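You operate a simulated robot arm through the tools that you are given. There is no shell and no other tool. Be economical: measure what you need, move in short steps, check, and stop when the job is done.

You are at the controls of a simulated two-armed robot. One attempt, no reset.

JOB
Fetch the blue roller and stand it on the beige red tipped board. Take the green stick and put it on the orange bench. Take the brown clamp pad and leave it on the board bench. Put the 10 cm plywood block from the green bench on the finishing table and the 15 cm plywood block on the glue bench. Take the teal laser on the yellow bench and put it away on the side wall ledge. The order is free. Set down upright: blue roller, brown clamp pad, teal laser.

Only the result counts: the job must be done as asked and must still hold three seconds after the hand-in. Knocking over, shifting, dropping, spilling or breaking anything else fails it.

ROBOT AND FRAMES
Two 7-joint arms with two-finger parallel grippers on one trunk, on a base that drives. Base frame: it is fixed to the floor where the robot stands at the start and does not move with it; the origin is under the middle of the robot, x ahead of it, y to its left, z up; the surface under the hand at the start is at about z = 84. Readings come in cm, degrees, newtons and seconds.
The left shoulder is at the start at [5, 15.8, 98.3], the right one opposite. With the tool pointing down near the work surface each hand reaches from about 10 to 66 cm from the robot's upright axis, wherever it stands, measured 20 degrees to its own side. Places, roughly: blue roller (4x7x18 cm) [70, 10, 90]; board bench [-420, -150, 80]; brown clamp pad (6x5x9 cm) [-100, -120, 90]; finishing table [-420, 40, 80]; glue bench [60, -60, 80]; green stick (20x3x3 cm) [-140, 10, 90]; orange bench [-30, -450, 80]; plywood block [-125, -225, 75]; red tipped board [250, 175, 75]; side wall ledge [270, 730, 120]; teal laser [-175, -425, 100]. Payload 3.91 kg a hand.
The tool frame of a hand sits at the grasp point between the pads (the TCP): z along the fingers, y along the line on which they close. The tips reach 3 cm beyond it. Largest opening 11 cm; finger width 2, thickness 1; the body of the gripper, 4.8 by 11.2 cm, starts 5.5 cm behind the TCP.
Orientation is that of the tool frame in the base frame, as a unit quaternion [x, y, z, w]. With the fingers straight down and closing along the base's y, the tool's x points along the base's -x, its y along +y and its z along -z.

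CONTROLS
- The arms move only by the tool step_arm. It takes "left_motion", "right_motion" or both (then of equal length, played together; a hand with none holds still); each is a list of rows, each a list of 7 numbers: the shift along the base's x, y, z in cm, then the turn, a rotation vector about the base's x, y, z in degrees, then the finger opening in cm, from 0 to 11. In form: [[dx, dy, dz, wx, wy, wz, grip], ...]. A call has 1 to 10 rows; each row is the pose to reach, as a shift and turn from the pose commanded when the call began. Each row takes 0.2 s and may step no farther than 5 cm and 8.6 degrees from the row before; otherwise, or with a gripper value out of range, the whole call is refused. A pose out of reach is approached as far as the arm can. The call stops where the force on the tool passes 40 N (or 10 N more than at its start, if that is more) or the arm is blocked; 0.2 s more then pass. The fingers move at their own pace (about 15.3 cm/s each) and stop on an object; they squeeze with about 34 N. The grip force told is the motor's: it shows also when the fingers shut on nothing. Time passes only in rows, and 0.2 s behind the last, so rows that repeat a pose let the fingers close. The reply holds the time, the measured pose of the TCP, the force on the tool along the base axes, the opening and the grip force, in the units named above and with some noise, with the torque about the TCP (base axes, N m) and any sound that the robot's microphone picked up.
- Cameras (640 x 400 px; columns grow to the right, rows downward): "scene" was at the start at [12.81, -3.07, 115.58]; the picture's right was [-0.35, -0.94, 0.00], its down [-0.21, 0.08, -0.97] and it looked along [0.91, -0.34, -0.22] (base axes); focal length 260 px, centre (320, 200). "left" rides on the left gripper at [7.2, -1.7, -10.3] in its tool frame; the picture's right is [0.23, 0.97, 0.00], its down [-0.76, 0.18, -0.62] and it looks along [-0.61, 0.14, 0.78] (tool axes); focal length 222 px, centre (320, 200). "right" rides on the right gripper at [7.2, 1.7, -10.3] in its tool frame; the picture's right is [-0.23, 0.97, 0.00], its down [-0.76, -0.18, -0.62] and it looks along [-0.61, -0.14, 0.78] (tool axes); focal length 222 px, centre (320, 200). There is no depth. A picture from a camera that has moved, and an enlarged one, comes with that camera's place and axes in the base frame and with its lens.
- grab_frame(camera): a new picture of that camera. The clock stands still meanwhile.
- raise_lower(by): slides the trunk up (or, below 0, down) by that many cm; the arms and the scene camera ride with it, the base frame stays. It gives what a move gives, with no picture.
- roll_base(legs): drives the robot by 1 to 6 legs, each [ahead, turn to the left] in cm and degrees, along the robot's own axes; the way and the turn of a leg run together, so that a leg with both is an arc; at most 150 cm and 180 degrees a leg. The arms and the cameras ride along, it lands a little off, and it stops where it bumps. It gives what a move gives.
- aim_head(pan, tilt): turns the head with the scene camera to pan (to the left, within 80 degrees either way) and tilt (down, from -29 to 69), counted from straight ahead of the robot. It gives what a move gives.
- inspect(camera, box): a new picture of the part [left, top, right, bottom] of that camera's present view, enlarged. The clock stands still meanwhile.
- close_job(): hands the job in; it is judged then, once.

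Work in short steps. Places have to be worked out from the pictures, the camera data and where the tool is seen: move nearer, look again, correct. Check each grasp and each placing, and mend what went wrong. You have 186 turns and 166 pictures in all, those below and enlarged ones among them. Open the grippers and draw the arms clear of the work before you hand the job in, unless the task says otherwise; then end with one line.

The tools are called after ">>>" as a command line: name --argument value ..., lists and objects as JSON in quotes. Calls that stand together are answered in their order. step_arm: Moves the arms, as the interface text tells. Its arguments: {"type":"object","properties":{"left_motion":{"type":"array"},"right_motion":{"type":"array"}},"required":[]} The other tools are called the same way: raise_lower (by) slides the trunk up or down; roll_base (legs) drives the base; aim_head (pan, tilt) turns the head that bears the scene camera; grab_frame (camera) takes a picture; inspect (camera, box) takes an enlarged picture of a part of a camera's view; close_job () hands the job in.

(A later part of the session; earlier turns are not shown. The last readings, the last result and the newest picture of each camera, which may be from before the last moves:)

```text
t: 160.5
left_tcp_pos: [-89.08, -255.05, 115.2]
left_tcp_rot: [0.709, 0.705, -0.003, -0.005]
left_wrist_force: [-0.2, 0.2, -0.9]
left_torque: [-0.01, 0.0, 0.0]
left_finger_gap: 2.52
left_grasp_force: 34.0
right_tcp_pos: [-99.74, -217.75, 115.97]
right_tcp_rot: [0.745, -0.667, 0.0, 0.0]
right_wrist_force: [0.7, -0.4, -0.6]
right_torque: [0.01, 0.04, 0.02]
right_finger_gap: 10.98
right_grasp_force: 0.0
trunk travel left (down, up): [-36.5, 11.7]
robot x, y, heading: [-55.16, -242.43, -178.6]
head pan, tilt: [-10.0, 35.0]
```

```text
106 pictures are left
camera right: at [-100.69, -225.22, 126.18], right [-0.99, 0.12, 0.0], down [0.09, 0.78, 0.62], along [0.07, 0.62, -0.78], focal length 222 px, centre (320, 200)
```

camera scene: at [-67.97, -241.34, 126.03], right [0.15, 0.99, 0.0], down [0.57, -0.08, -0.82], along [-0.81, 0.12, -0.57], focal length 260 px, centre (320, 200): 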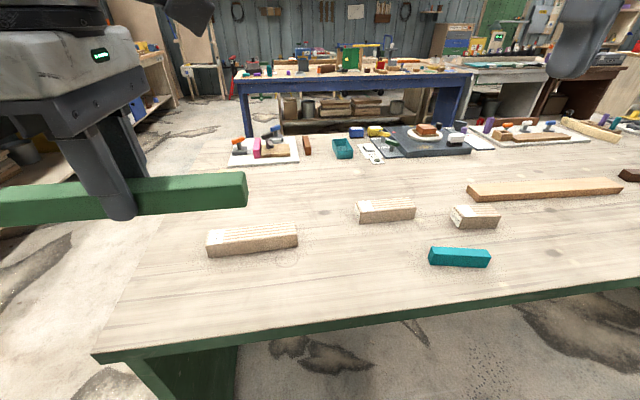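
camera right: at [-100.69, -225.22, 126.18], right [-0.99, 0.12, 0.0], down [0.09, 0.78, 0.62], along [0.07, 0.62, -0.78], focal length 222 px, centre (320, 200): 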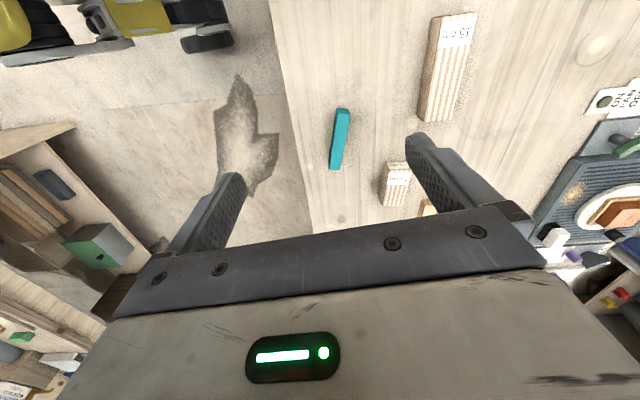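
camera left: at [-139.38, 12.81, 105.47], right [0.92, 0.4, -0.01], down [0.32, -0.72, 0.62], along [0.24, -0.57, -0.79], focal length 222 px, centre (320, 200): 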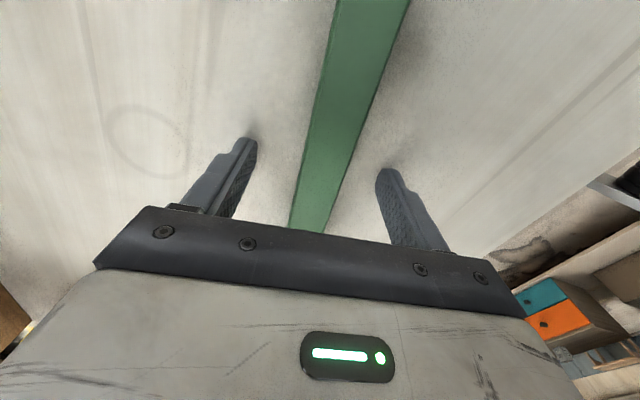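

Labels confirm it. The 15 cm block is centred at about (-118.8, -217). Drive 10 cm ahead, then bring the right hand over it, squared.

>>> roll_base --legs '[[9, 0]]'

>>> step_arm --right_motion '[[-4, 0.4, -2, 0, 0, -3, 9.5], [-8, 0.7, -5, 0, 0, -6, 9.5], [-10, 0.9, -9, 0, 0, -6, 9.5], [-10, 0.9, -13, 0, 0, -6, 9.5], [-10, 0.9, -17, 0, 0, -6, 9.5], [-10, 0.9, -17, 0, 0, -6, 9.5]]'

>>> grab_frame --camera "right"

>>> grab_frame --camera "scene"

```text
t: 161.6
left_tcp_pos: [-98.11, -255.19, 115.12]
left_tcp_rot: [0.71, 0.704, -0.002, -0.004]
left_wrist_force: [0.1, 0.2, -0.4]
left_torque: [-0.02, -0.05, 0.0]
left_finger_gap: 2.48
left_grasp_force: 33.6
right_tcp_pos: [-108.68, -217.89, 115.9]
right_tcp_rot: [0.746, -0.666, 0.0, 0.0]
right_wrist_force: [-0.6, 0.2, -0.2]
right_torque: [0.01, -0.01, 0.0]
right_finger_gap: 11.0
right_grasp_force: 0.2
trunk travel left (down, up): [-36.5, 11.7]
robot x, y, heading: [-64.29, -243.01, -178.6]
head pan, tilt: [-10.0, 35.0]
```

```text
t: 163.0
left_tcp_pos: [-98.11, -255.32, 115.16]
left_tcp_rot: [0.71, 0.704, -0.003, -0.005]
left_wrist_force: [-0.8, 0.8, -0.3]
left_torque: [0.03, 0.02, -0.01]
left_finger_gap: 2.5
left_grasp_force: 33.8
right_tcp_pos: [-118.58, -217.04, 99.06]
right_tcp_rot: [0.71, -0.704, 0.0, 0.0]
right_wrist_force: [-0.4, 0.5, 0.4]
right_torque: [0.01, 0.03, -0.03]
right_finger_gap: 9.5
right_grasp_force: 0.0
trunk travel left (down, up): [-36.5, 11.7]
robot x, y, heading: [-63.8, -243.01, -178.8]
head pan, tilt: [-10.0, 35.0]
```

```text
105 pictures are left
camera right: at [-120.3, -224.39, 109.39], right [-0.98, 0.22, 0.0], down [0.17, 0.76, 0.62], along [0.14, 0.61, -0.78], focal length 222 px, centre (320, 200)
```

right: 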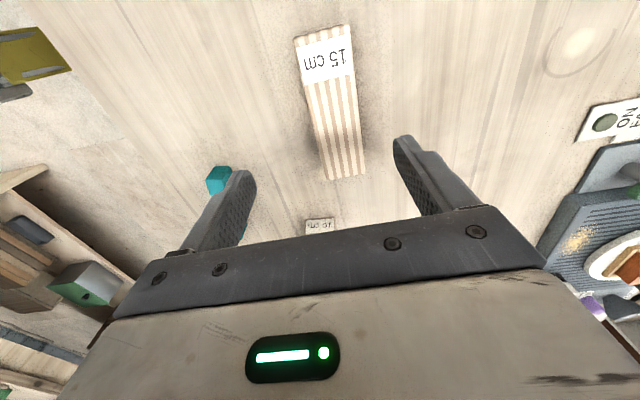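

```text
104 pictures are left
camera scene: at [-76.91, -241.55, 126.03], right [0.15, 0.99, 0.0], down [0.57, -0.09, -0.82], along [-0.81, 0.12, -0.57], focal length 260 px, centre (320, 200)
```

scene: 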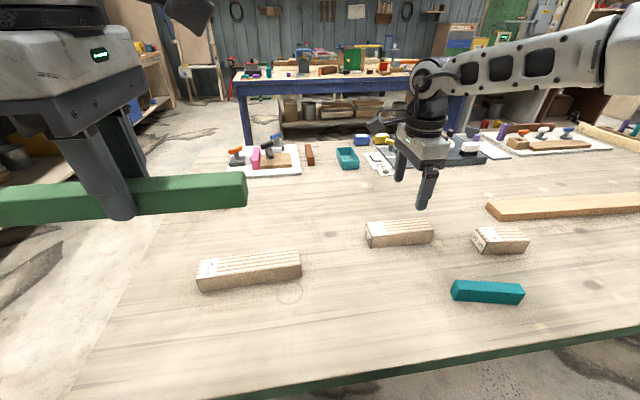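

The block is ~1.6 cm further in -x. Correct and descend.

>>> step_arm --right_motion '[[-1.6, 0.2, 0, 0, 0, 0, 9.5], [-1.6, 0.2, -4, 0, 0, 0, 9.5], [-1.6, 0.2, -8, 0, 0, 0, 9.5], [-1.6, 0.2, -10, 0, 0, 0, 9.5], [-1.6, 0.2, -10.5, 0, 0, 0, 9.5]]'

>>> grab_frame --camera "right"

>>> inspect --camera "scene" --box '[330, 150, 530, 290]'

```text
t: 164.2
left_tcp_pos: [-98.15, -255.28, 115.2]
left_tcp_rot: [0.71, 0.704, -0.003, -0.005]
left_wrist_force: [0.8, -0.3, -0.6]
left_torque: [-0.03, 0.0, 0.0]
left_finger_gap: 2.48
left_grasp_force: 34.0
right_tcp_pos: [-118.28, -216.08, 89.63]
right_tcp_rot: [0.71, -0.704, 0.0, 0.002]
right_wrist_force: [1.0, 0.1, 0.0]
right_torque: [0.0, 0.04, 0.06]
right_finger_gap: 9.49
right_grasp_force: 0.0
right hand out of reach, approached as far as the arm can: row 3, 4, 5
trunk travel left (down, up): [-36.5, 11.7]
robot x, y, heading: [-64.19, -242.6, -178.4]
head pan, tilt: [-10.0, 35.0]
```

```text
103 pictures are left
camera right: at [-120.06, -223.39, 99.93], right [-0.98, 0.22, 0.0], down [0.17, 0.76, 0.62], along [0.14, 0.61, -0.78], focal length 222 px, centre (320, 200)
```

right: 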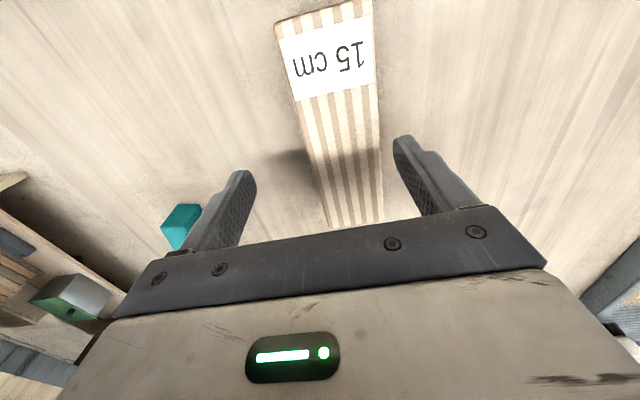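

```text
2.86 times, centred on (430, 220) of scene
camera zoom: at [-76.92, -241.55, 126.03], right [0.15, 0.99, 0.0], down [0.57, -0.09, -0.82], along [-0.81, 0.12, -0.57], focal length 743 px, centre (6, 143)
```

zoom: 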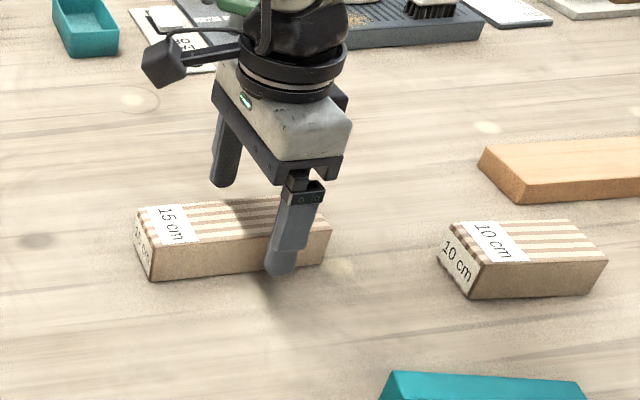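

The trunk is too high for this reach. Raise the hand 10 cm, lower the trunk 10 cm.

>>> step_arm --right_motion '[[0, 0, 4, 0, 0, 0, 9.5], [0, 0, 8, 0, 0, 0, 9.5], [0, 0, 12, 0, 0, 0, 9.5], [0, 0, 12, 0, 0, 0, 9.5]]'

>>> raise_lower --by -10

>>> step_arm --right_motion '[[-1.9, -0.6, 0, 0, 0, 0, 9.5], [-1.9, -0.6, -2, 0, 0, 0, 9.5], [-1.9, -0.6, -2.5, 0, 0, 0, 9.5], [-1.9, -0.6, -2.5, 0, 0, 0, 9.5]]'

>>> grab_frame --camera "right"

```text
t: 165.2
left_tcp_pos: [-98.07, -255.22, 115.2]
left_tcp_rot: [0.71, 0.704, -0.003, -0.005]
left_wrist_force: [-0.5, -0.3, -1.0]
left_torque: [-0.01, 0.0, 0.01]
left_finger_gap: 2.48
left_grasp_force: 34.4
right_tcp_pos: [-118.21, -215.7, 101.8]
right_tcp_rot: [0.709, -0.705, 0.0, 0.0]
right_wrist_force: [-0.4, 1.0, 0.2]
right_torque: [-0.01, 0.0, 0.0]
right_finger_gap: 9.5
right_grasp_force: 0.0
trunk travel left (down, up): [-36.5, 11.7]
robot x, y, heading: [-64.32, -242.96, -178.6]
head pan, tilt: [-10.0, 35.0]
```

```text
t: 166.6
left_tcp_pos: [-98.21, -255.22, 105.33]
left_tcp_rot: [0.709, 0.705, -0.003, -0.005]
left_wrist_force: [-0.3, -0.4, -0.4]
left_torque: [0.0, -0.02, 0.0]
left_finger_gap: 2.51
left_grasp_force: 33.7
right_tcp_pos: [-118.22, -215.6, 91.84]
right_tcp_rot: [0.71, -0.705, 0.001, 0.0]
right_wrist_force: [0.2, 0.4, -0.9]
right_torque: [-0.01, 0.02, -0.02]
right_finger_gap: 9.48
right_grasp_force: 0.0
trunk travel left (down, up): [-26.5, 21.7]
robot x, y, heading: [-64.04, -242.89, -178.4]
head pan, tilt: [-10.0, 35.0]
```

```text
t: 167.6
left_tcp_pos: [-98.07, -255.25, 105.28]
left_tcp_rot: [0.71, 0.704, -0.003, -0.005]
left_wrist_force: [0.5, 0.0, -0.7]
left_torque: [0.03, 0.01, -0.01]
left_finger_gap: 2.52
left_grasp_force: 34.0
right_tcp_pos: [-120.14, -216.12, 89.15]
right_tcp_rot: [0.709, -0.705, 0.001, 0.001]
right_wrist_force: [0.8, 0.2, -0.3]
right_torque: [0.01, 0.03, -0.03]
right_finger_gap: 9.5
right_grasp_force: 0.0
trunk travel left (down, up): [-26.5, 21.7]
robot x, y, heading: [-64.22, -243.04, -178.7]
head pan, tilt: [-10.0, 35.0]
```

```text
101 pictures are left
camera right: at [-121.76, -223.43, 99.4], right [-0.98, 0.22, 0.0], down [0.17, 0.76, 0.62], along [0.14, 0.61, -0.78], focal length 222 px, centre (320, 200)
```

right: 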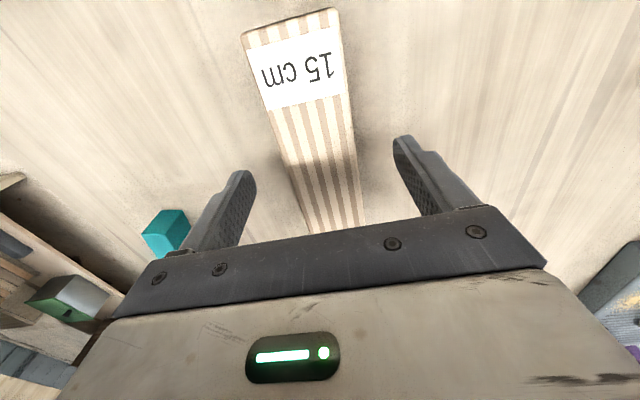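

Centred. Go down a bit more and close.

>>> step_arm --right_motion '[[0, 0, -0.7, 0, 0, 0, 9.5], [0, 0, -1.0, 0, 0, 0, 9.5], [0, 0, -1.0, 0, 0, 0, 7], [0, 0, -1.0, 0, 0, 0, 5], [0, 0, -1.0, 0, 0, 0, 2], [0, 0, -1.0, 0, 0, 0, 2], [0, 0, -1.0, 0, 0, 0, 2]]'

>>> grab_frame --camera "right"

```text
t: 169.2
left_tcp_pos: [-98.1, -255.22, 105.23]
left_tcp_rot: [0.71, 0.704, -0.002, -0.005]
left_wrist_force: [-0.5, 0.2, -1.2]
left_torque: [0.0, 0.01, 0.01]
left_finger_gap: 2.47
left_grasp_force: 34.0
right_tcp_pos: [-120.09, -216.15, 88.2]
right_tcp_rot: [0.709, -0.705, 0.0, 0.0]
right_wrist_force: [-0.1, 0.1, -0.1]
right_torque: [-0.03, 0.05, -0.05]
right_finger_gap: 4.95
right_grasp_force: 33.8
trunk travel left (down, up): [-26.5, 21.7]
robot x, y, heading: [-63.84, -242.8, -178.7]
head pan, tilt: [-10.0, 35.0]
```

```text
100 pictures are left
camera right: at [-121.75, -223.47, 98.46], right [-0.98, 0.22, 0.0], down [0.17, 0.76, 0.62], along [0.14, 0.61, -0.78], focal length 222 px, centre (320, 200)
```

right: 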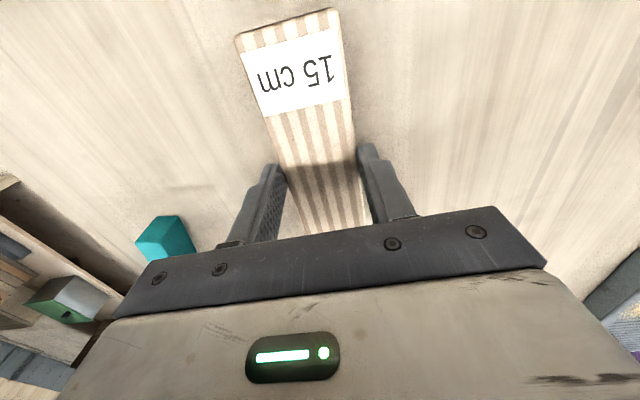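

Gripped (4.95 cm). Lift, retract, back up and turn round toward the glue bench behind.

>>> step_arm --right_motion '[[0, 0, 3, 0, 0, 0, 2], [0, 0, 7, 0, 0, 0, 2], [0, 0, 12, 0, 0, 0, 2], [4, 0, 15, 0, 0, 0, 2], [8, 0, 18, 0, 0, 0, 2], [12, 0, 20, 0, 0, 0, 2], [16, 0, 20, 0, 0, 0, 2], [20, 0, 20, 0, 0, 0, 2], [24, 0, 20, 0, 0, 0, 2]]'

>>> roll_base --legs '[[-40, 0], [0, -120]]'

>>> aim_head --pan -30 --tilt 22

>>> grab_frame --camera "scene"

```text
t: 171.2
left_tcp_pos: [-98.1, -255.2, 105.25]
left_tcp_rot: [0.71, 0.704, -0.003, -0.006]
left_wrist_force: [0.6, -0.2, -0.3]
left_torque: [-0.03, -0.01, 0.03]
left_finger_gap: 2.49
left_grasp_force: 34.0
right_tcp_pos: [-95.98, -216.53, 108.27]
right_tcp_rot: [0.709, -0.705, 0.0, 0.0]
right_wrist_force: [-0.4, 0.0, -0.9]
right_torque: [0.0, 0.01, -0.01]
right_finger_gap: 4.95
right_grasp_force: 34.4
trunk travel left (down, up): [-26.5, 21.7]
robot x, y, heading: [-64.3, -242.61, -178.7]
head pan, tilt: [-10.0, 35.0]
```

```text
t: 178.8
left_tcp_pos: [-16.03, -206.66, 105.24]
left_tcp_rot: [0.961, -0.278, 0.003, -0.005]
left_wrist_force: [0.3, 0.4, 0.2]
left_torque: [0.0, 0.0, -0.02]
left_finger_gap: 2.53
left_grasp_force: 34.5
right_tcp_pos: [15.87, -228.91, 108.33]
right_tcp_rot: [0.271, 0.963, 0.0, -0.002]
right_wrist_force: [-0.3, -0.2, -1.3]
right_torque: [0.04, 0.0, 0.03]
right_finger_gap: 4.92
right_grasp_force: 34.0
trunk travel left (down, up): [-26.5, 21.7]
robot x, y, heading: [-23.21, -241.77, 60.0]
head pan, tilt: [-10.0, 35.0]
```

```text
t: 179.6
left_tcp_pos: [-16.05, -206.61, 105.33]
left_tcp_rot: [0.96, -0.278, 0.004, -0.004]
left_wrist_force: [0.2, -0.3, 0.2]
left_torque: [-0.02, 0.01, 0.0]
left_finger_gap: 2.5
left_grasp_force: 34.3
right_tcp_pos: [15.86, -228.88, 108.31]
right_tcp_rot: [0.271, 0.963, -0.001, 0.0]
right_wrist_force: [1.4, 1.2, -2.2]
right_torque: [0.01, 0.05, -0.02]
right_finger_gap: 4.92
right_grasp_force: 34.3
trunk travel left (down, up): [-26.5, 21.7]
robot x, y, heading: [-23.16, -242.19, 59.7]
head pan, tilt: [-30.0, 22.0]
```

```text
99 pictures are left
camera scene: at [-13.22, -233.75, 118.08], right [0.49, -0.87, 0.0], down [-0.33, -0.19, -0.93], along [0.81, 0.46, -0.38], focal length 260 px, centre (320, 200)
```

scene: 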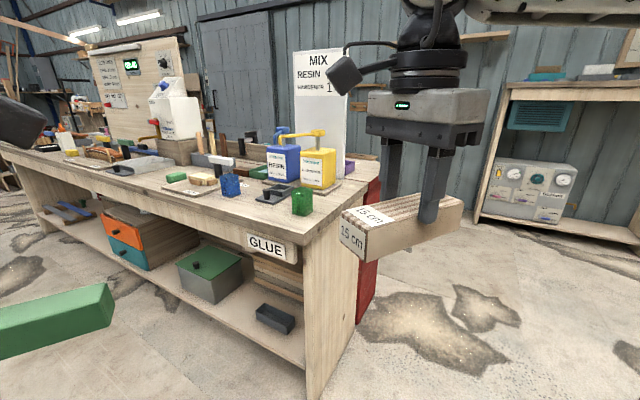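

The glue bench's near end has some free top near the front. Drive to y≈-165 and face it.

>>> roll_base --legs '[[0, 30], [72, 0], [0, -90]]'

>>> aim_head --pan 0 --tilt 30

>>> grab_frame --camera "scene"

```text
t: 188.8
left_tcp_pos: [11.27, -159.89, 105.24]
left_tcp_rot: [-0.69, 0.724, -0.005, 0.003]
left_wrist_force: [-0.4, 0.4, -1.0]
left_torque: [0.01, 0.01, 0.01]
left_finger_gap: 2.5
left_grasp_force: 34.0
right_tcp_pos: [7.8, -198.49, 108.33]
right_tcp_rot: [0.718, 0.696, 0.0, 0.0]
right_wrist_force: [0.2, -0.3, -2.0]
right_torque: [-0.02, 0.03, 0.01]
right_finger_gap: 4.93
right_grasp_force: 34.3
trunk travel left (down, up): [-26.5, 21.7]
robot x, y, heading: [-22.94, -170.41, -0.6]
head pan, tilt: [-30.0, 22.0]
```

```text
t: 189.7
left_tcp_pos: [11.28, -159.76, 105.18]
left_tcp_rot: [-0.69, 0.724, -0.004, 0.002]
left_wrist_force: [0.0, 0.0, 0.2]
left_torque: [0.06, 0.0, 0.0]
left_finger_gap: 2.49
left_grasp_force: 33.8
right_tcp_pos: [7.71, -198.32, 108.2]
right_tcp_rot: [0.718, 0.696, 0.0, 0.0]
right_wrist_force: [-0.7, -0.2, -0.8]
right_torque: [0.01, 0.02, -0.02]
right_finger_gap: 4.93
right_grasp_force: 33.8
trunk travel left (down, up): [-26.5, 21.7]
robot x, y, heading: [-22.94, -171.04, -0.7]
head pan, tilt: [0.0, 30.0]
```

```text
98 pictures are left
camera scene: at [-9.88, -170.81, 116.8], right [-0.01, -1.0, 0.0], down [-0.5, 0.01, -0.87], along [0.87, -0.01, -0.5], focal length 260 px, centre (320, 200)
```

scene: 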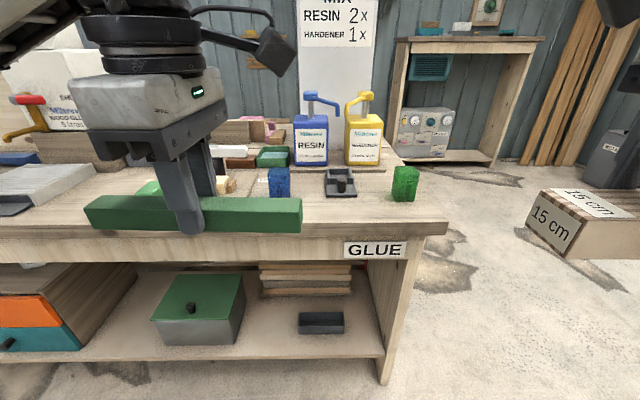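

Free strip at the front: x 36–47, y about -183…-165, before the low black tool. I drive 22 cm ahead, pull the left hand aside and bring the block over (40.8, -175).

>>> step_arm --left_motion '[[-3, 2, 0, 0, 0, 0, 1], [-6, 4, 0, 0, 0, 0, 1], [-9, 6, 0, 0, 0, 0, 1], [-11, 8, 0, 0, 0, 0, 1], [-11, 8, 0, 0, 0, 0, 1]]'

>>> roll_base --legs '[[21, 0]]'

>>> step_arm --right_motion '[[2, 4, 0, 0, 0, 0, 2], [4, 8, 0, 0, 0, 0, 2], [6, 12, 0, 0, 0, 0, 2], [8, 16, 0, 0, 0, 0, 2], [10, 20, 0, 0, 0, 0, 2], [11.5, 23.4, 0, 0, 0, 0, 2], [11.5, 23.4, 0, 0, 0, 0, 2]]'

>>> grab_frame --camera "right"

>>> grab_frame --camera "scene"

```text
t: 190.9
left_tcp_pos: [-0.02, -151.6, 105.25]
left_tcp_rot: [-0.69, 0.723, -0.005, 0.003]
left_wrist_force: [0.4, -0.9, -0.8]
left_torque: [-0.02, -0.01, -0.01]
left_finger_gap: 2.52
left_grasp_force: 33.6
right_tcp_pos: [7.79, -198.41, 108.3]
right_tcp_rot: [0.718, 0.696, 0.0, 0.0]
right_wrist_force: [1.5, -0.5, -1.9]
right_torque: [0.0, -0.01, -0.01]
right_finger_gap: 4.95
right_grasp_force: 34.1
trunk travel left (down, up): [-26.5, 21.7]
robot x, y, heading: [-23.04, -171.09, -0.5]
head pan, tilt: [0.0, 30.0]
```

```text
t: 192.6
left_tcp_pos: [20.73, -151.95, 105.15]
left_tcp_rot: [-0.691, 0.723, -0.005, 0.003]
left_wrist_force: [-0.6, -0.5, -0.5]
left_torque: [0.02, 0.07, 0.03]
left_finger_gap: 2.51
left_grasp_force: 34.0
right_tcp_pos: [28.35, -198.71, 108.24]
right_tcp_rot: [0.717, 0.697, -0.001, 0.0]
right_wrist_force: [-0.4, 0.1, -1.6]
right_torque: [0.01, -0.01, 0.0]
right_finger_gap: 4.94
right_grasp_force: 34.2
trunk travel left (down, up): [-26.5, 21.7]
robot x, y, heading: [-2.46, -171.17, -1.0]
head pan, tilt: [0.0, 30.0]
```

```text
t: 194.2
left_tcp_pos: [20.85, -151.86, 105.23]
left_tcp_rot: [-0.691, 0.723, -0.005, 0.004]
left_wrist_force: [-0.5, 0.4, -1.4]
left_torque: [0.0, -0.01, 0.03]
left_finger_gap: 2.53
left_grasp_force: 33.5
right_tcp_pos: [35.68, -184.4, 108.18]
right_tcp_rot: [0.717, 0.697, 0.0, 0.0]
right_wrist_force: [-0.4, -0.4, -2.1]
right_torque: [-0.01, 0.03, 0.02]
right_finger_gap: 4.9
right_grasp_force: 33.9
right hand out of reach, approached as far as the arm can: row 4, 5, 6, 7
trunk travel left (down, up): [-26.5, 21.7]
robot x, y, heading: [-2.43, -170.94, -0.5]
head pan, tilt: [0.0, 30.0]
```

```text
97 pictures are left
camera right: at [37.59, -177.34, 118.47], right [0.97, -0.26, 0.0], down [-0.2, -0.76, 0.62], along [-0.16, -0.6, -0.78], focal length 222 px, centre (320, 200)
```

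right: 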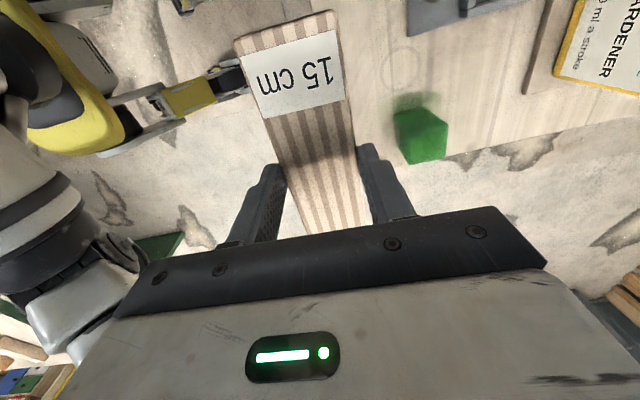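

```text
96 pictures are left
camera scene: at [10.69, -171.04, 116.8], right [-0.01, -1.0, 0.0], down [-0.5, 0.01, -0.87], along [0.87, -0.01, -0.5], focal length 260 px, centre (320, 200)
```

scene: 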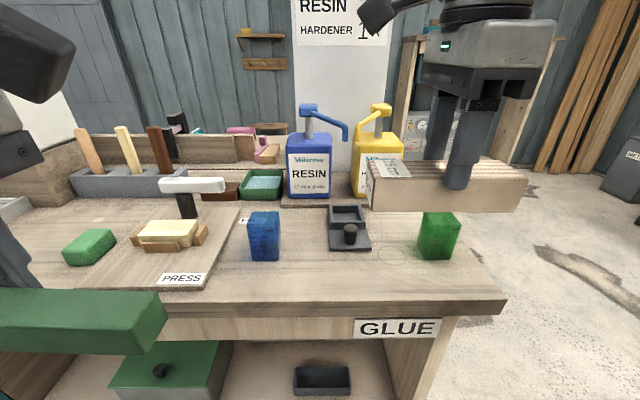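

The wrist limit keeps this hand right of its axis; reposition the robot ~20 cm to the left instead.

>>> roll_base --legs '[[-22, 0], [0, 90], [20, 0], [0, -90], [21, 0]]'

>>> grab_frame --camera "scene"

```text
t: 205.9
left_tcp_pos: [18.66, -128.52, 105.27]
left_tcp_rot: [0.72, -0.694, 0.005, -0.002]
left_wrist_force: [-0.9, -0.2, -0.8]
left_torque: [0.02, 0.0, -0.03]
left_finger_gap: 2.52
left_grasp_force: 34.2
right_tcp_pos: [36.32, -159.59, 108.11]
right_tcp_rot: [0.688, 0.725, 0.001, 0.0]
right_wrist_force: [-0.7, -0.3, -1.4]
right_torque: [0.0, 0.02, 0.0]
right_finger_gap: 4.94
right_grasp_force: 34.5
trunk travel left (down, up): [-26.5, 21.7]
robot x, y, heading: [-2.84, -149.25, 3.7]
head pan, tilt: [0.0, 30.0]
```

```text
95 pictures are left
camera scene: at [10.31, -148.26, 116.8], right [0.07, -1.0, 0.0], down [-0.5, -0.04, -0.87], along [0.86, 0.06, -0.5], focal length 260 px, centre (320, 200)
```

scene: 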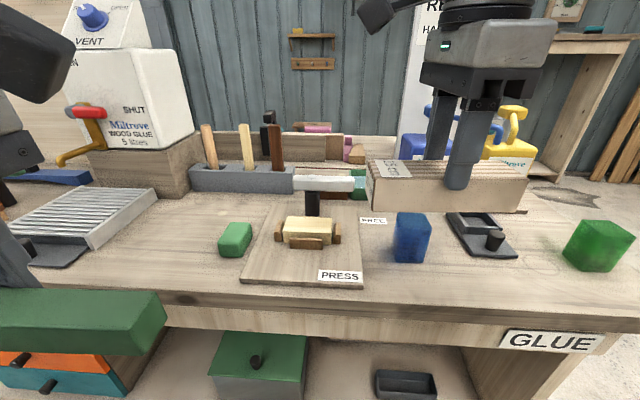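

Now move right hand over (40.6, -175) and lower to just above the top.

>>> step_arm --right_motion '[[1, -4, 0, 0, 0, 0, 2], [2, -8, 0, 0, 0, 0, 2], [3, -12, 0, 0, 0, 0, 2], [4.3, -15.4, 0, 0, 0, 0, 2], [4.3, -15.4, -4, 0, 0, 0, 2], [4.3, -15.4, -8, 0, 0, 0, 2], [4.3, -15.4, -12, 0, 0, 0, 2], [4.3, -15.4, -16, 0, 0, 0, 2], [4.3, -15.4, -17, 0, 0, 0, 2]]'

>>> grab_frame --camera "scene"

>>> grab_frame --camera "right"

```text
t: 207.9
left_tcp_pos: [18.66, -128.37, 105.23]
left_tcp_rot: [0.72, -0.694, 0.005, -0.002]
left_wrist_force: [0.0, 0.1, -0.7]
left_torque: [0.0, 0.0, 0.01]
left_finger_gap: 2.5
left_grasp_force: 34.3
right_tcp_pos: [40.38, -174.86, 90.87]
right_tcp_rot: [0.689, 0.725, 0.0, 0.0]
right_wrist_force: [-0.4, -0.7, -1.3]
right_torque: [0.03, -0.01, -0.01]
right_finger_gap: 4.95
right_grasp_force: 33.8
trunk travel left (down, up): [-26.5, 21.7]
robot x, y, heading: [-2.5, -149.54, 4.1]
head pan, tilt: [0.0, 30.0]
```

```text
94 pictures are left
camera scene: at [10.28, -148.27, 116.8], right [0.07, -1.0, 0.0], down [-0.5, -0.04, -0.87], along [0.86, 0.06, -0.5], focal length 260 px, centre (320, 200)
```

scene: 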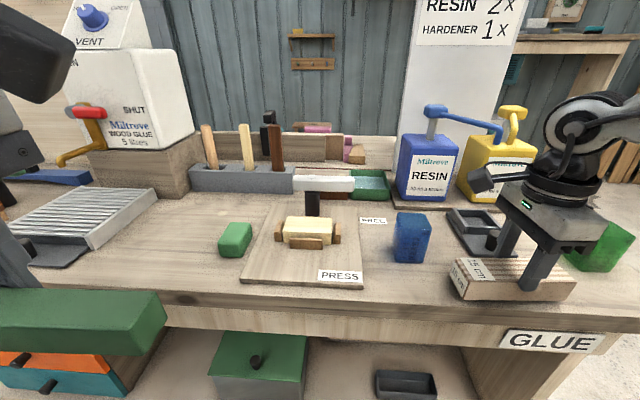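

```text
93 pictures are left
camera right: at [41.55, -167.74, 101.22], right [0.98, -0.18, 0.0], down [-0.14, -0.77, 0.62], along [-0.11, -0.61, -0.78], focal length 222 px, centre (320, 200)
```

right: 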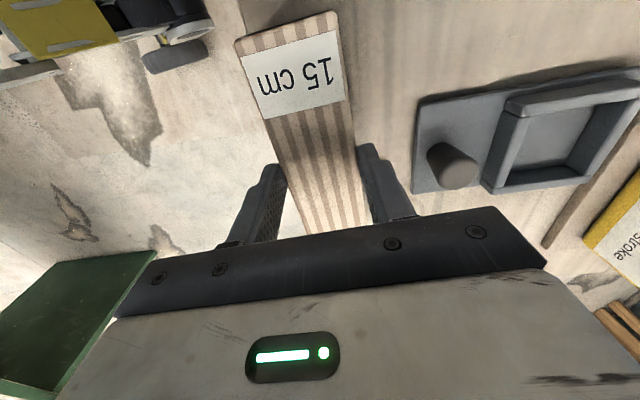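

The block would sit within 1 cm of the bench edge; shift 1.5 cm inward and lower to contact.

>>> step_arm --right_motion '[[1.5, 0, 0, 0, 0, 0, 2], [1.5, 0, -1.5, 0, 0, 0, 2], [1.5, 0, -2.2, 0, 0, 0, 2], [1.5, 0, -2.6, 0, 0, 0, 2], [1.5, 0, -2.9, 0, 0, 0, 2]]'

>>> inspect --camera "scene" --box '[430, 200, 630, 330]'

```text
t: 209.1
left_tcp_pos: [18.43, -128.23, 105.35]
left_tcp_rot: [0.72, -0.694, 0.006, -0.002]
left_wrist_force: [0.2, -0.2, -1.2]
left_torque: [0.01, 0.0, -0.01]
left_finger_gap: 2.5
left_grasp_force: 34.3
right_tcp_pos: [42.15, -174.88, 88.64]
right_tcp_rot: [0.687, 0.726, 0.004, 0.004]
right_wrist_force: [0.3, 1.9, 35.5]
right_torque: [0.01, 0.28, -0.06]
right_finger_gap: 4.98
right_grasp_force: 34.4
trunk travel left (down, up): [-26.5, 21.7]
robot x, y, heading: [-2.97, -149.59, 4.1]
head pan, tilt: [0.0, 30.0]
```

```text
3.08 times, centred on (530, 265) of scene
camera zoom: at [10.05, -148.11, 116.85], right [0.07, -1.0, 0.0], down [-0.5, -0.04, -0.87], along [0.87, 0.06, -0.5], focal length 800 px, centre (-326, 0)
```

zoom: 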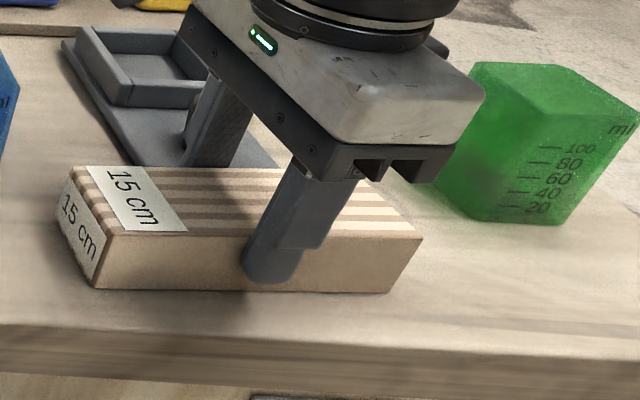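

Contact. Ease off, open slightly and raise straight up.

>>> step_arm --right_motion '[[0, 0, 0.4, 0, 0, 0, 2], [0, 0, 0.4, 0, 0, 0, 5.2], [0, 0, 0.4, 0, 0, 0, 6.5], [0, 0, 0.4, 0, 0, 0, 6.5], [0, 0, 4, 0, 0, 0, 6.5], [0, 0, 8, 0, 0, 0, 6.5], [0, 0, 12, 0, 0, 0, 6.5], [0, 0, 16, 0, 0, 0, 6.5], [0, 0, 20, 0, 0, 0, 6.5]]'

>>> grab_frame --camera "scene"

```text
t: 211.1
left_tcp_pos: [18.53, -128.31, 105.18]
left_tcp_rot: [0.72, -0.694, 0.005, -0.002]
left_wrist_force: [0.6, 0.4, -1.8]
left_torque: [0.0, 0.01, -0.01]
left_finger_gap: 2.49
left_grasp_force: 33.9
right_tcp_pos: [41.86, -175.01, 108.27]
right_tcp_rot: [0.689, 0.725, -0.001, 0.0]
right_wrist_force: [0.0, -0.5, -0.1]
right_torque: [0.02, 0.0, 0.02]
right_finger_gap: 6.51
right_grasp_force: 0.1
trunk travel left (down, up): [-26.5, 21.7]
robot x, y, heading: [-3.21, -149.21, 4.0]
head pan, tilt: [0.0, 30.0]
```

```text
91 pictures are left
camera scene: at [10.25, -148.25, 116.8], right [0.07, -1.0, 0.0], down [-0.5, -0.04, -0.87], along [0.86, 0.06, -0.5], focal length 260 px, centre (320, 200)
```

scene: 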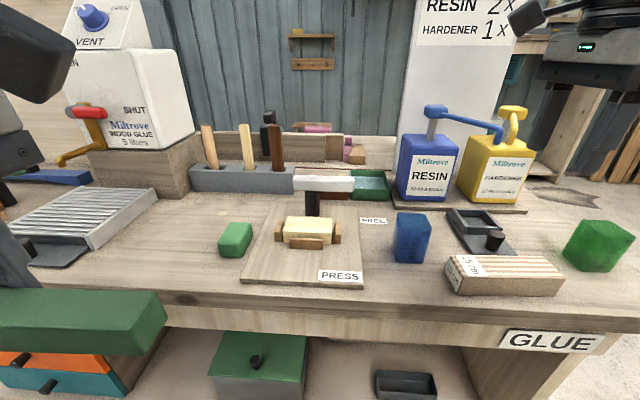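

The 15 cm block is placed. Retract the right hand, back up, turn right and drive toward the orange bench.

>>> step_arm --right_motion '[[-4, 0, 2, 0, 0, 0, 6.5], [-8, 0, 4, 0, 0, 0, 6.5], [-12, 0, 6, 0, 0, 0, 6.5], [-12, 0, 6, 0, 0, 0, 6.5]]'

>>> roll_base --legs '[[-25, 0], [0, -94], [140, 0]]'

>>> aim_head --pan 0 --tilt 20

>>> grab_frame --camera "scene"

```text
t: 212.1
left_tcp_pos: [18.59, -128.41, 105.12]
left_tcp_rot: [0.72, -0.694, 0.005, -0.003]
left_wrist_force: [-1.1, 0.0, -0.7]
left_torque: [-0.03, 0.0, 0.02]
left_finger_gap: 2.5
left_grasp_force: 34.2
right_tcp_pos: [30.04, -175.01, 114.19]
right_tcp_rot: [0.688, 0.726, 0.0, 0.0]
right_wrist_force: [-0.1, -0.2, -0.1]
right_torque: [-0.02, -0.03, 0.0]
right_finger_gap: 6.49
right_grasp_force: 0.0
trunk travel left (down, up): [-26.5, 21.7]
robot x, y, heading: [-2.72, -149.6, 3.8]
head pan, tilt: [0.0, 30.0]
```

```text
t: 224.5
left_tcp_pos: [-11.58, -314.59, 105.22]
left_tcp_rot: [0.027, 1.0, -0.005, -0.001]
left_wrist_force: [-0.2, -0.8, -1.5]
left_torque: [-0.02, 0.01, 0.0]
left_finger_gap: 2.51
left_grasp_force: 33.6
right_tcp_pos: [-59.17, -322.01, 114.06]
right_tcp_rot: [1.0, -0.018, 0.001, 0.001]
right_wrist_force: [0.5, -0.1, -1.0]
right_torque: [0.0, 0.01, -0.04]
right_finger_gap: 6.5
right_grasp_force: 0.1
trunk travel left (down, up): [-26.5, 21.7]
robot x, y, heading: [-30.74, -291.38, -91.0]
head pan, tilt: [0.0, 30.0]
```

```text
t: 225.2
left_tcp_pos: [-11.72, -314.6, 105.24]
left_tcp_rot: [0.026, 1.0, -0.006, -0.001]
left_wrist_force: [0.6, 0.5, -0.6]
left_torque: [-0.01, -0.06, 0.0]
left_finger_gap: 2.5
left_grasp_force: 34.2
right_tcp_pos: [-59.07, -321.97, 114.24]
right_tcp_rot: [1.0, -0.018, -0.001, 0.0]
right_wrist_force: [0.1, 0.7, -0.3]
right_torque: [0.01, 0.01, -0.01]
right_finger_gap: 6.48
right_grasp_force: 0.2
trunk travel left (down, up): [-26.5, 21.7]
robot x, y, heading: [-30.33, -291.49, -91.2]
head pan, tilt: [0.0, 20.0]
```

```text
90 pictures are left
camera scene: at [-30.81, -304.58, 118.41], right [-1.0, 0.02, 0.0], down [0.01, 0.34, -0.94], along [-0.02, -0.94, -0.34], focal length 260 px, centre (320, 200)
```

scene: 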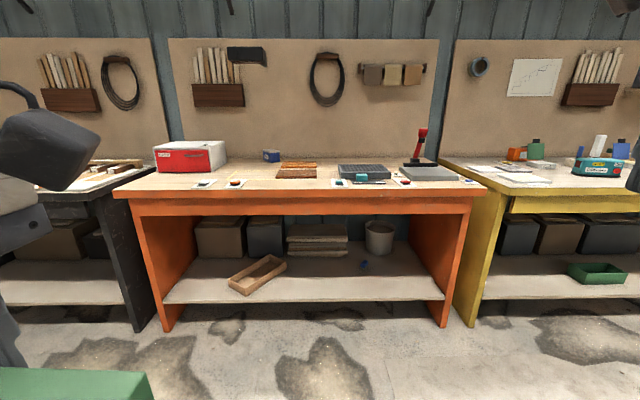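

Drive closer to the orange bench.

>>> roll_base --legs '[[80, 0]]'

>>> aim_head --pan 0 --tilt 32

>>> grab_frame --camera "scene"

>>> aim_head --pan -45 --tilt 25

>>> grab_frame --camera "scene"

```text
t: 229.5
left_tcp_pos: [-14.73, -394.71, 105.25]
left_tcp_rot: [0.038, 0.999, -0.004, -0.001]
left_wrist_force: [-0.3, 0.1, 0.4]
left_torque: [0.01, 0.03, -0.03]
left_finger_gap: 2.5
left_grasp_force: 33.9
right_tcp_pos: [-62.18, -401.09, 114.17]
right_tcp_rot: [1.0, -0.031, -0.001, -0.001]
right_wrist_force: [-0.1, 0.3, -1.0]
right_torque: [-0.01, 0.02, -0.01]
right_finger_gap: 6.5
right_grasp_force: 0.0
trunk travel left (down, up): [-26.5, 21.7]
robot x, y, heading: [-33.2, -371.23, -92.3]
head pan, tilt: [0.0, 20.0]
```

```text
t: 230.3
left_tcp_pos: [-14.63, -394.77, 105.31]
left_tcp_rot: [0.038, 0.999, -0.005, -0.003]
left_wrist_force: [-0.1, -0.2, -0.4]
left_torque: [0.02, -0.03, 0.02]
left_finger_gap: 2.5
left_grasp_force: 33.9
right_tcp_pos: [-62.35, -400.98, 114.11]
right_tcp_rot: [1.0, -0.031, 0.0, -0.001]
right_wrist_force: [-0.1, -0.6, -0.2]
right_torque: [-0.03, 0.0, -0.01]
right_finger_gap: 6.51
right_grasp_force: 0.0
trunk travel left (down, up): [-26.5, 21.7]
robot x, y, heading: [-33.4, -370.99, -92.5]
head pan, tilt: [0.0, 32.0]
```

```text
89 pictures are left
camera scene: at [-33.63, -383.92, 116.5], right [-1.0, 0.04, 0.0], down [0.02, 0.53, -0.85], along [-0.04, -0.85, -0.53], focal length 260 px, centre (320, 200)
```

scene: 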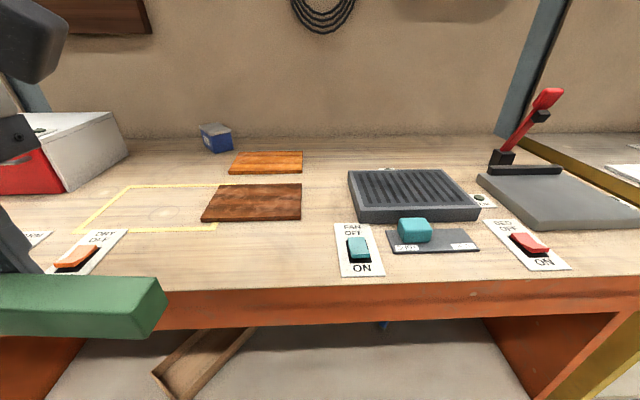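

```text
t: 231.4
left_tcp_pos: [-14.74, -394.75, 105.24]
left_tcp_rot: [0.038, 0.999, -0.005, -0.003]
left_wrist_force: [0.3, 0.1, -0.7]
left_torque: [0.03, -0.01, 0.03]
left_finger_gap: 2.49
left_grasp_force: 34.3
right_tcp_pos: [-62.25, -400.96, 114.21]
right_tcp_rot: [1.0, -0.031, -0.001, 0.0]
right_wrist_force: [0.3, 0.3, 0.7]
right_torque: [-0.04, -0.02, 0.0]
right_finger_gap: 6.49
right_grasp_force: 0.1
trunk travel left (down, up): [-26.5, 21.7]
robot x, y, heading: [-33.18, -371.25, -92.5]
head pan, tilt: [-45.0, 25.0]
```

```text
88 pictures are left
camera scene: at [-40.02, -381.21, 117.6], right [-0.68, 0.74, 0.0], down [0.31, 0.29, -0.91], along [-0.67, -0.61, -0.42], focal length 260 px, centre (320, 200)
```

scene: 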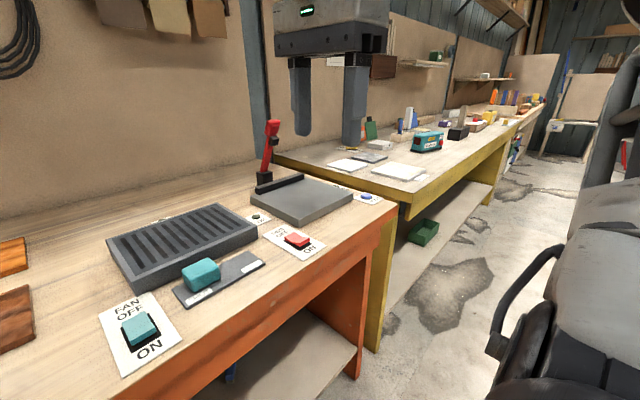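

Free strip at the bench front: x from -36 to 4, y from -410 to -426. I bring the stick over (-16, -417) and lower near the top.

>>> step_arm --left_motion '[[0, -5, 0, 0, 0, 0, 1], [-0.5, -10, 0, 0, 0, 0, 1], [-1, -15, 0, 0, 0, 0, 1], [-1.3, -19, 0, 0, 0, 0, 1], [-1.3, -22.3, -2, 0, 0, 0, 1], [-1.3, -22.3, -6, 0, 0, 0, 1], [-1.3, -22.3, -10, 0, 0, 0, 1], [-1.3, -22.3, -13, 0, 0, 0, 1], [-1.3, -22.3, -14, 0, 0, 0, 1]]'

>>> aim_head --pan 10 --tilt 35

>>> grab_frame --camera "scene"

>>> grab_frame --camera "left"

```text
refused: row 2 steps farther than a row can; nothing moved
```

```text
t: 232.6
left_tcp_pos: [-14.67, -394.76, 105.22]
left_tcp_rot: [0.039, 0.999, -0.005, -0.003]
left_wrist_force: [0.3, -0.8, -1.6]
left_torque: [0.0, -0.01, -0.02]
left_finger_gap: 2.5
left_grasp_force: 33.8
right_tcp_pos: [-62.35, -400.99, 114.13]
right_tcp_rot: [1.0, -0.03, 0.0, 0.001]
right_wrist_force: [-0.5, 0.0, -0.1]
right_torque: [0.0, -0.03, 0.0]
right_finger_gap: 6.51
right_grasp_force: 0.1
trunk travel left (down, up): [-26.5, 21.7]
robot x, y, heading: [-33.0, -371.07, -92.5]
head pan, tilt: [10.0, 35.0]
```

```text
87 pictures are left
camera scene: at [-32.09, -383.71, 116.03], right [-0.99, -0.13, 0.0], down [-0.07, 0.57, -0.82], along [0.11, -0.81, -0.57], focal length 260 px, centre (320, 200)
```

scene: 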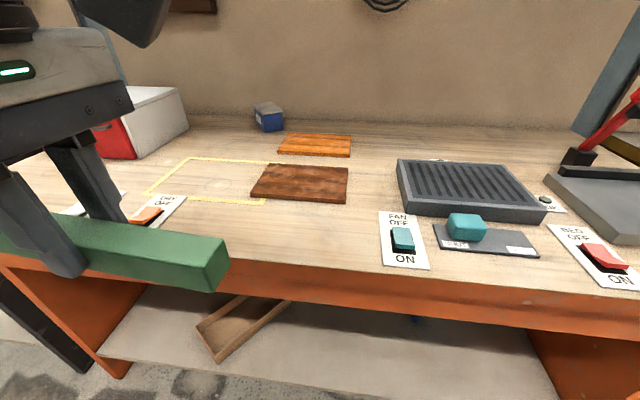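

```text
86 pictures are left
camera left: at [-22.04, -395.8, 115.66], right [-0.15, 0.99, -0.01], down [0.78, 0.12, 0.62], along [0.61, 0.09, -0.79], focal length 222 px, centre (320, 200)
```

left: 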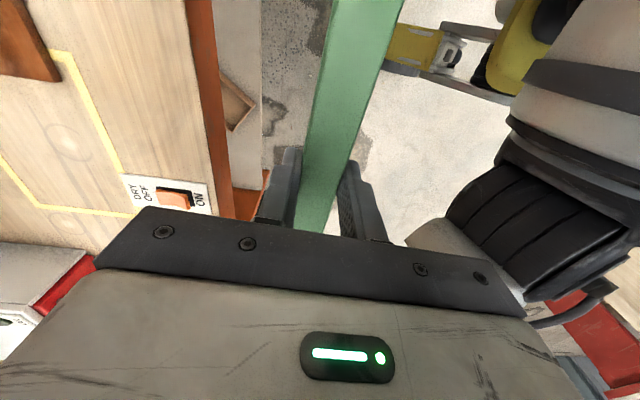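

Steps slightly too large; resend, centred at x≈-17.

>>> step_arm --left_motion '[[0, -4.5, 0, 0, 0, 0, 1], [-0.5, -9, 0, 0, 0, 0, 1], [-1, -13.5, 0, 0, 0, 0, 1], [-2, -18, 0, 0, 0, 0, 1], [-2.3, -22.3, -1, 0, 0, 0, 1], [-2.3, -22.3, -5, 0, 0, 0, 1], [-2.3, -22.3, -9, 0, 0, 0, 1], [-2.3, -22.3, -13, 0, 0, 0, 1], [-2.3, -22.3, -14, 0, 0, 0, 1]]'

>>> grab_frame --camera "scene"

```text
t: 234.6
left_tcp_pos: [-16.97, -417.2, 91.24]
left_tcp_rot: [0.038, 0.999, -0.005, -0.003]
left_wrist_force: [-0.2, -0.5, 0.0]
left_torque: [0.02, 0.0, 0.03]
left_finger_gap: 2.51
left_grasp_force: 33.6
right_tcp_pos: [-62.32, -401.04, 114.18]
right_tcp_rot: [1.0, -0.031, 0.0, 0.0]
right_wrist_force: [1.0, 0.6, 0.5]
right_torque: [0.01, 0.0, 0.02]
right_finger_gap: 6.5
right_grasp_force: 0.1
trunk travel left (down, up): [-26.5, 21.7]
robot x, y, heading: [-33.02, -371.46, -92.5]
head pan, tilt: [10.0, 35.0]
```

```text
85 pictures are left
camera scene: at [-32.08, -383.71, 116.03], right [-0.99, -0.13, 0.0], down [-0.07, 0.57, -0.82], along [0.11, -0.81, -0.57], focal length 260 px, centre (320, 200)
```

scene: 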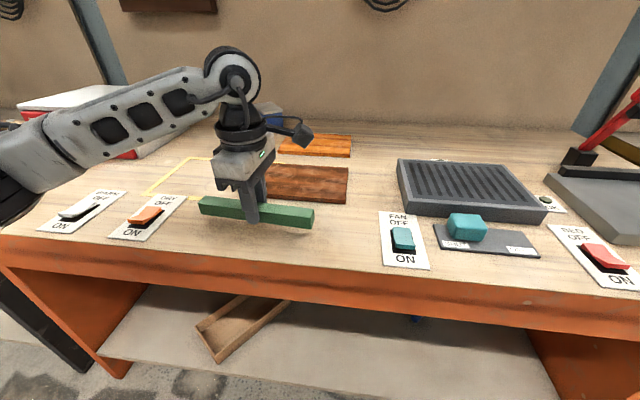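

Well placed; lower to contact.

>>> step_arm --left_motion '[[0, 1, -1.5, 0, 0, 0, 1], [0, 1, -2.5, 0, 0, 0, 1], [0, 1, -3.2, 0, 0, 0, 1], [0, 1, -3.6, 0, 0, 0, 1], [0, 1, -4, 0, 0, 0, 1]]'

>>> inspect --camera "scene" --box '[170, 130, 350, 260]'

```text
t: 235.8
left_tcp_pos: [-17.22, -416.1, 88.05]
left_tcp_rot: [0.039, 0.999, -0.011, -0.004]
left_wrist_force: [0.2, 7.4, 14.7]
left_torque: [0.42, -0.34, 0.12]
left_finger_gap: 2.52
left_grasp_force: 34.7
right_tcp_pos: [-62.3, -400.8, 114.22]
right_tcp_rot: [1.0, -0.031, 0.0, 0.002]
right_wrist_force: [1.1, 0.0, -0.6]
right_torque: [-0.01, 0.02, 0.04]
right_finger_gap: 6.49
right_grasp_force: 0.0
trunk travel left (down, up): [-26.5, 21.7]
robot x, y, heading: [-33.04, -371.31, -92.3]
head pan, tilt: [10.0, 35.0]
stopped in row 5 (left hand): the force on the tool passed its limit at 44 N (the readings are from after the stop); the commanded pose is now the measured one
```

```text
3.08 times, centred on (260, 195) of scene
camera zoom: at [-32.12, -383.54, 116.02], right [-0.99, -0.13, 0.0], down [-0.07, 0.57, -0.82], along [0.11, -0.81, -0.57], focal length 800 px, centre (505, 215)
```

zoom: 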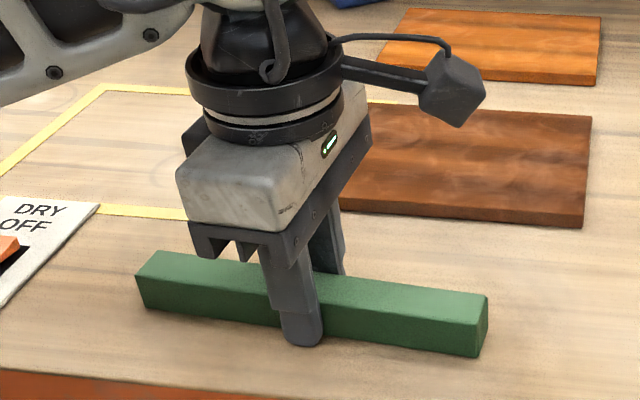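

Stick is down. Open, rise, retract, and unwind the wrist.

>>> step_arm --left_motion '[[0, 0, 0.3, 0, 0, 0, 2.5], [0, 0, 0.3, 0, 0, 0, 4], [0, 0, 0.3, 0, 0, 0, 5.5], [0, 0, 3, 0, 0, 0, 5.5], [0, 0, 7, 0, 0, 0, 5.5], [0, 0, 11, 0, 0, 0, 5.5], [0, 0, 15, 0, 0, 0, 5.5], [0, 0, 19, 0, 0, 0, 5.5], [0, 4, 21, 0, 0, 0, 5.5]]'

>>> step_arm --left_motion '[[0, 2, 0, 0, 0, -8.5, 8], [0, 4, 0, 0, 0, -17, 8], [0, 6, 0, 0, 0, -25.5, 8], [0, 8, 0, 0, 0, -34, 8], [0, 10, 0, 0, 0, -42.5, 8], [0, 12, 0, 0, 0, -51, 8], [0, 12, 0, 0, 0, -59.5, 8], [0, 12, 0, 0, 0, -68, 8], [0, 12, 0, 0, 0, -76.5, 8], [0, 12, 0, 0, 0, -85, 8]]' --right_motion '[[0, 0, 0, 0, 0, 8.5, 9], [0, 0, 0, 0, 0, 17, 9], [0, 0, 0, 0, 0, 25.5, 9], [0, 0, 0, 0, 0, 34, 9], [0, 0, 0, 0, 0, 42.5, 9], [0, 0, 0, 0, 0, 51, 9], [0, 0, 0, 0, 0, 59.5, 9], [0, 0, 0, 0, 0, 68, 9], [0, 0, 0, 0, 0, 76.5, 9], [0, 0, 0, 0, 0, 85, 9]]'

>>> grab_frame --camera "scene"

```text
t: 237.8
left_tcp_pos: [-17.12, -412.24, 108.61]
left_tcp_rot: [0.038, 0.999, -0.01, -0.005]
left_wrist_force: [-0.2, 0.3, -0.5]
left_torque: [0.01, 0.01, 0.02]
left_finger_gap: 5.49
left_grasp_force: 0.1
right_tcp_pos: [-62.25, -400.86, 114.3]
right_tcp_rot: [1.0, -0.03, -0.001, 0.001]
right_wrist_force: [1.0, 1.0, -0.5]
right_torque: [0.01, -0.03, 0.0]
right_finger_gap: 6.5
right_grasp_force: 0.0
trunk travel left (down, up): [-26.5, 21.7]
robot x, y, heading: [-33.35, -371.2, -92.5]
head pan, tilt: [10.0, 35.0]
```

```text
t: 240.0
left_tcp_pos: [-17.14, -400.18, 108.74]
left_tcp_rot: [0.704, 0.711, -0.005, -0.011]
left_wrist_force: [-0.6, 0.2, 0.6]
left_torque: [0.0, 0.01, -0.01]
left_finger_gap: 8.0
left_grasp_force: 0.0
right_tcp_pos: [-62.33, -400.91, 114.15]
right_tcp_rot: [0.757, 0.653, 0.0, 0.0]
right_wrist_force: [-1.0, -0.1, 0.4]
right_torque: [-0.02, 0.0, -0.02]
right_finger_gap: 9.01
right_grasp_force: 0.0
trunk travel left (down, up): [-26.5, 21.7]
robot x, y, heading: [-33.03, -371.02, -92.3]
head pan, tilt: [10.0, 35.0]
```

```text
83 pictures are left
camera scene: at [-32.08, -383.7, 116.03], right [-0.99, -0.13, 0.0], down [-0.07, 0.57, -0.82], along [0.11, -0.81, -0.57], focal length 260 px, centre (320, 200)
```

scene: 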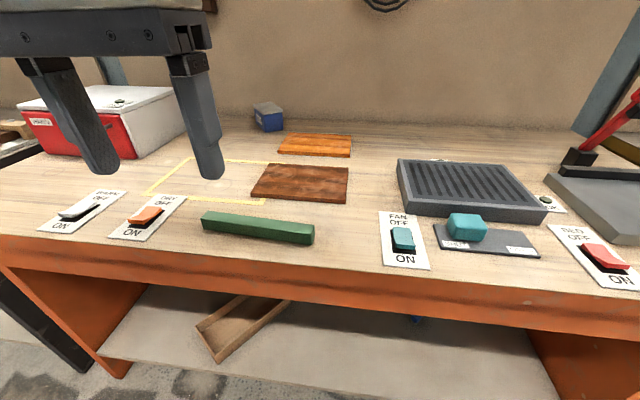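

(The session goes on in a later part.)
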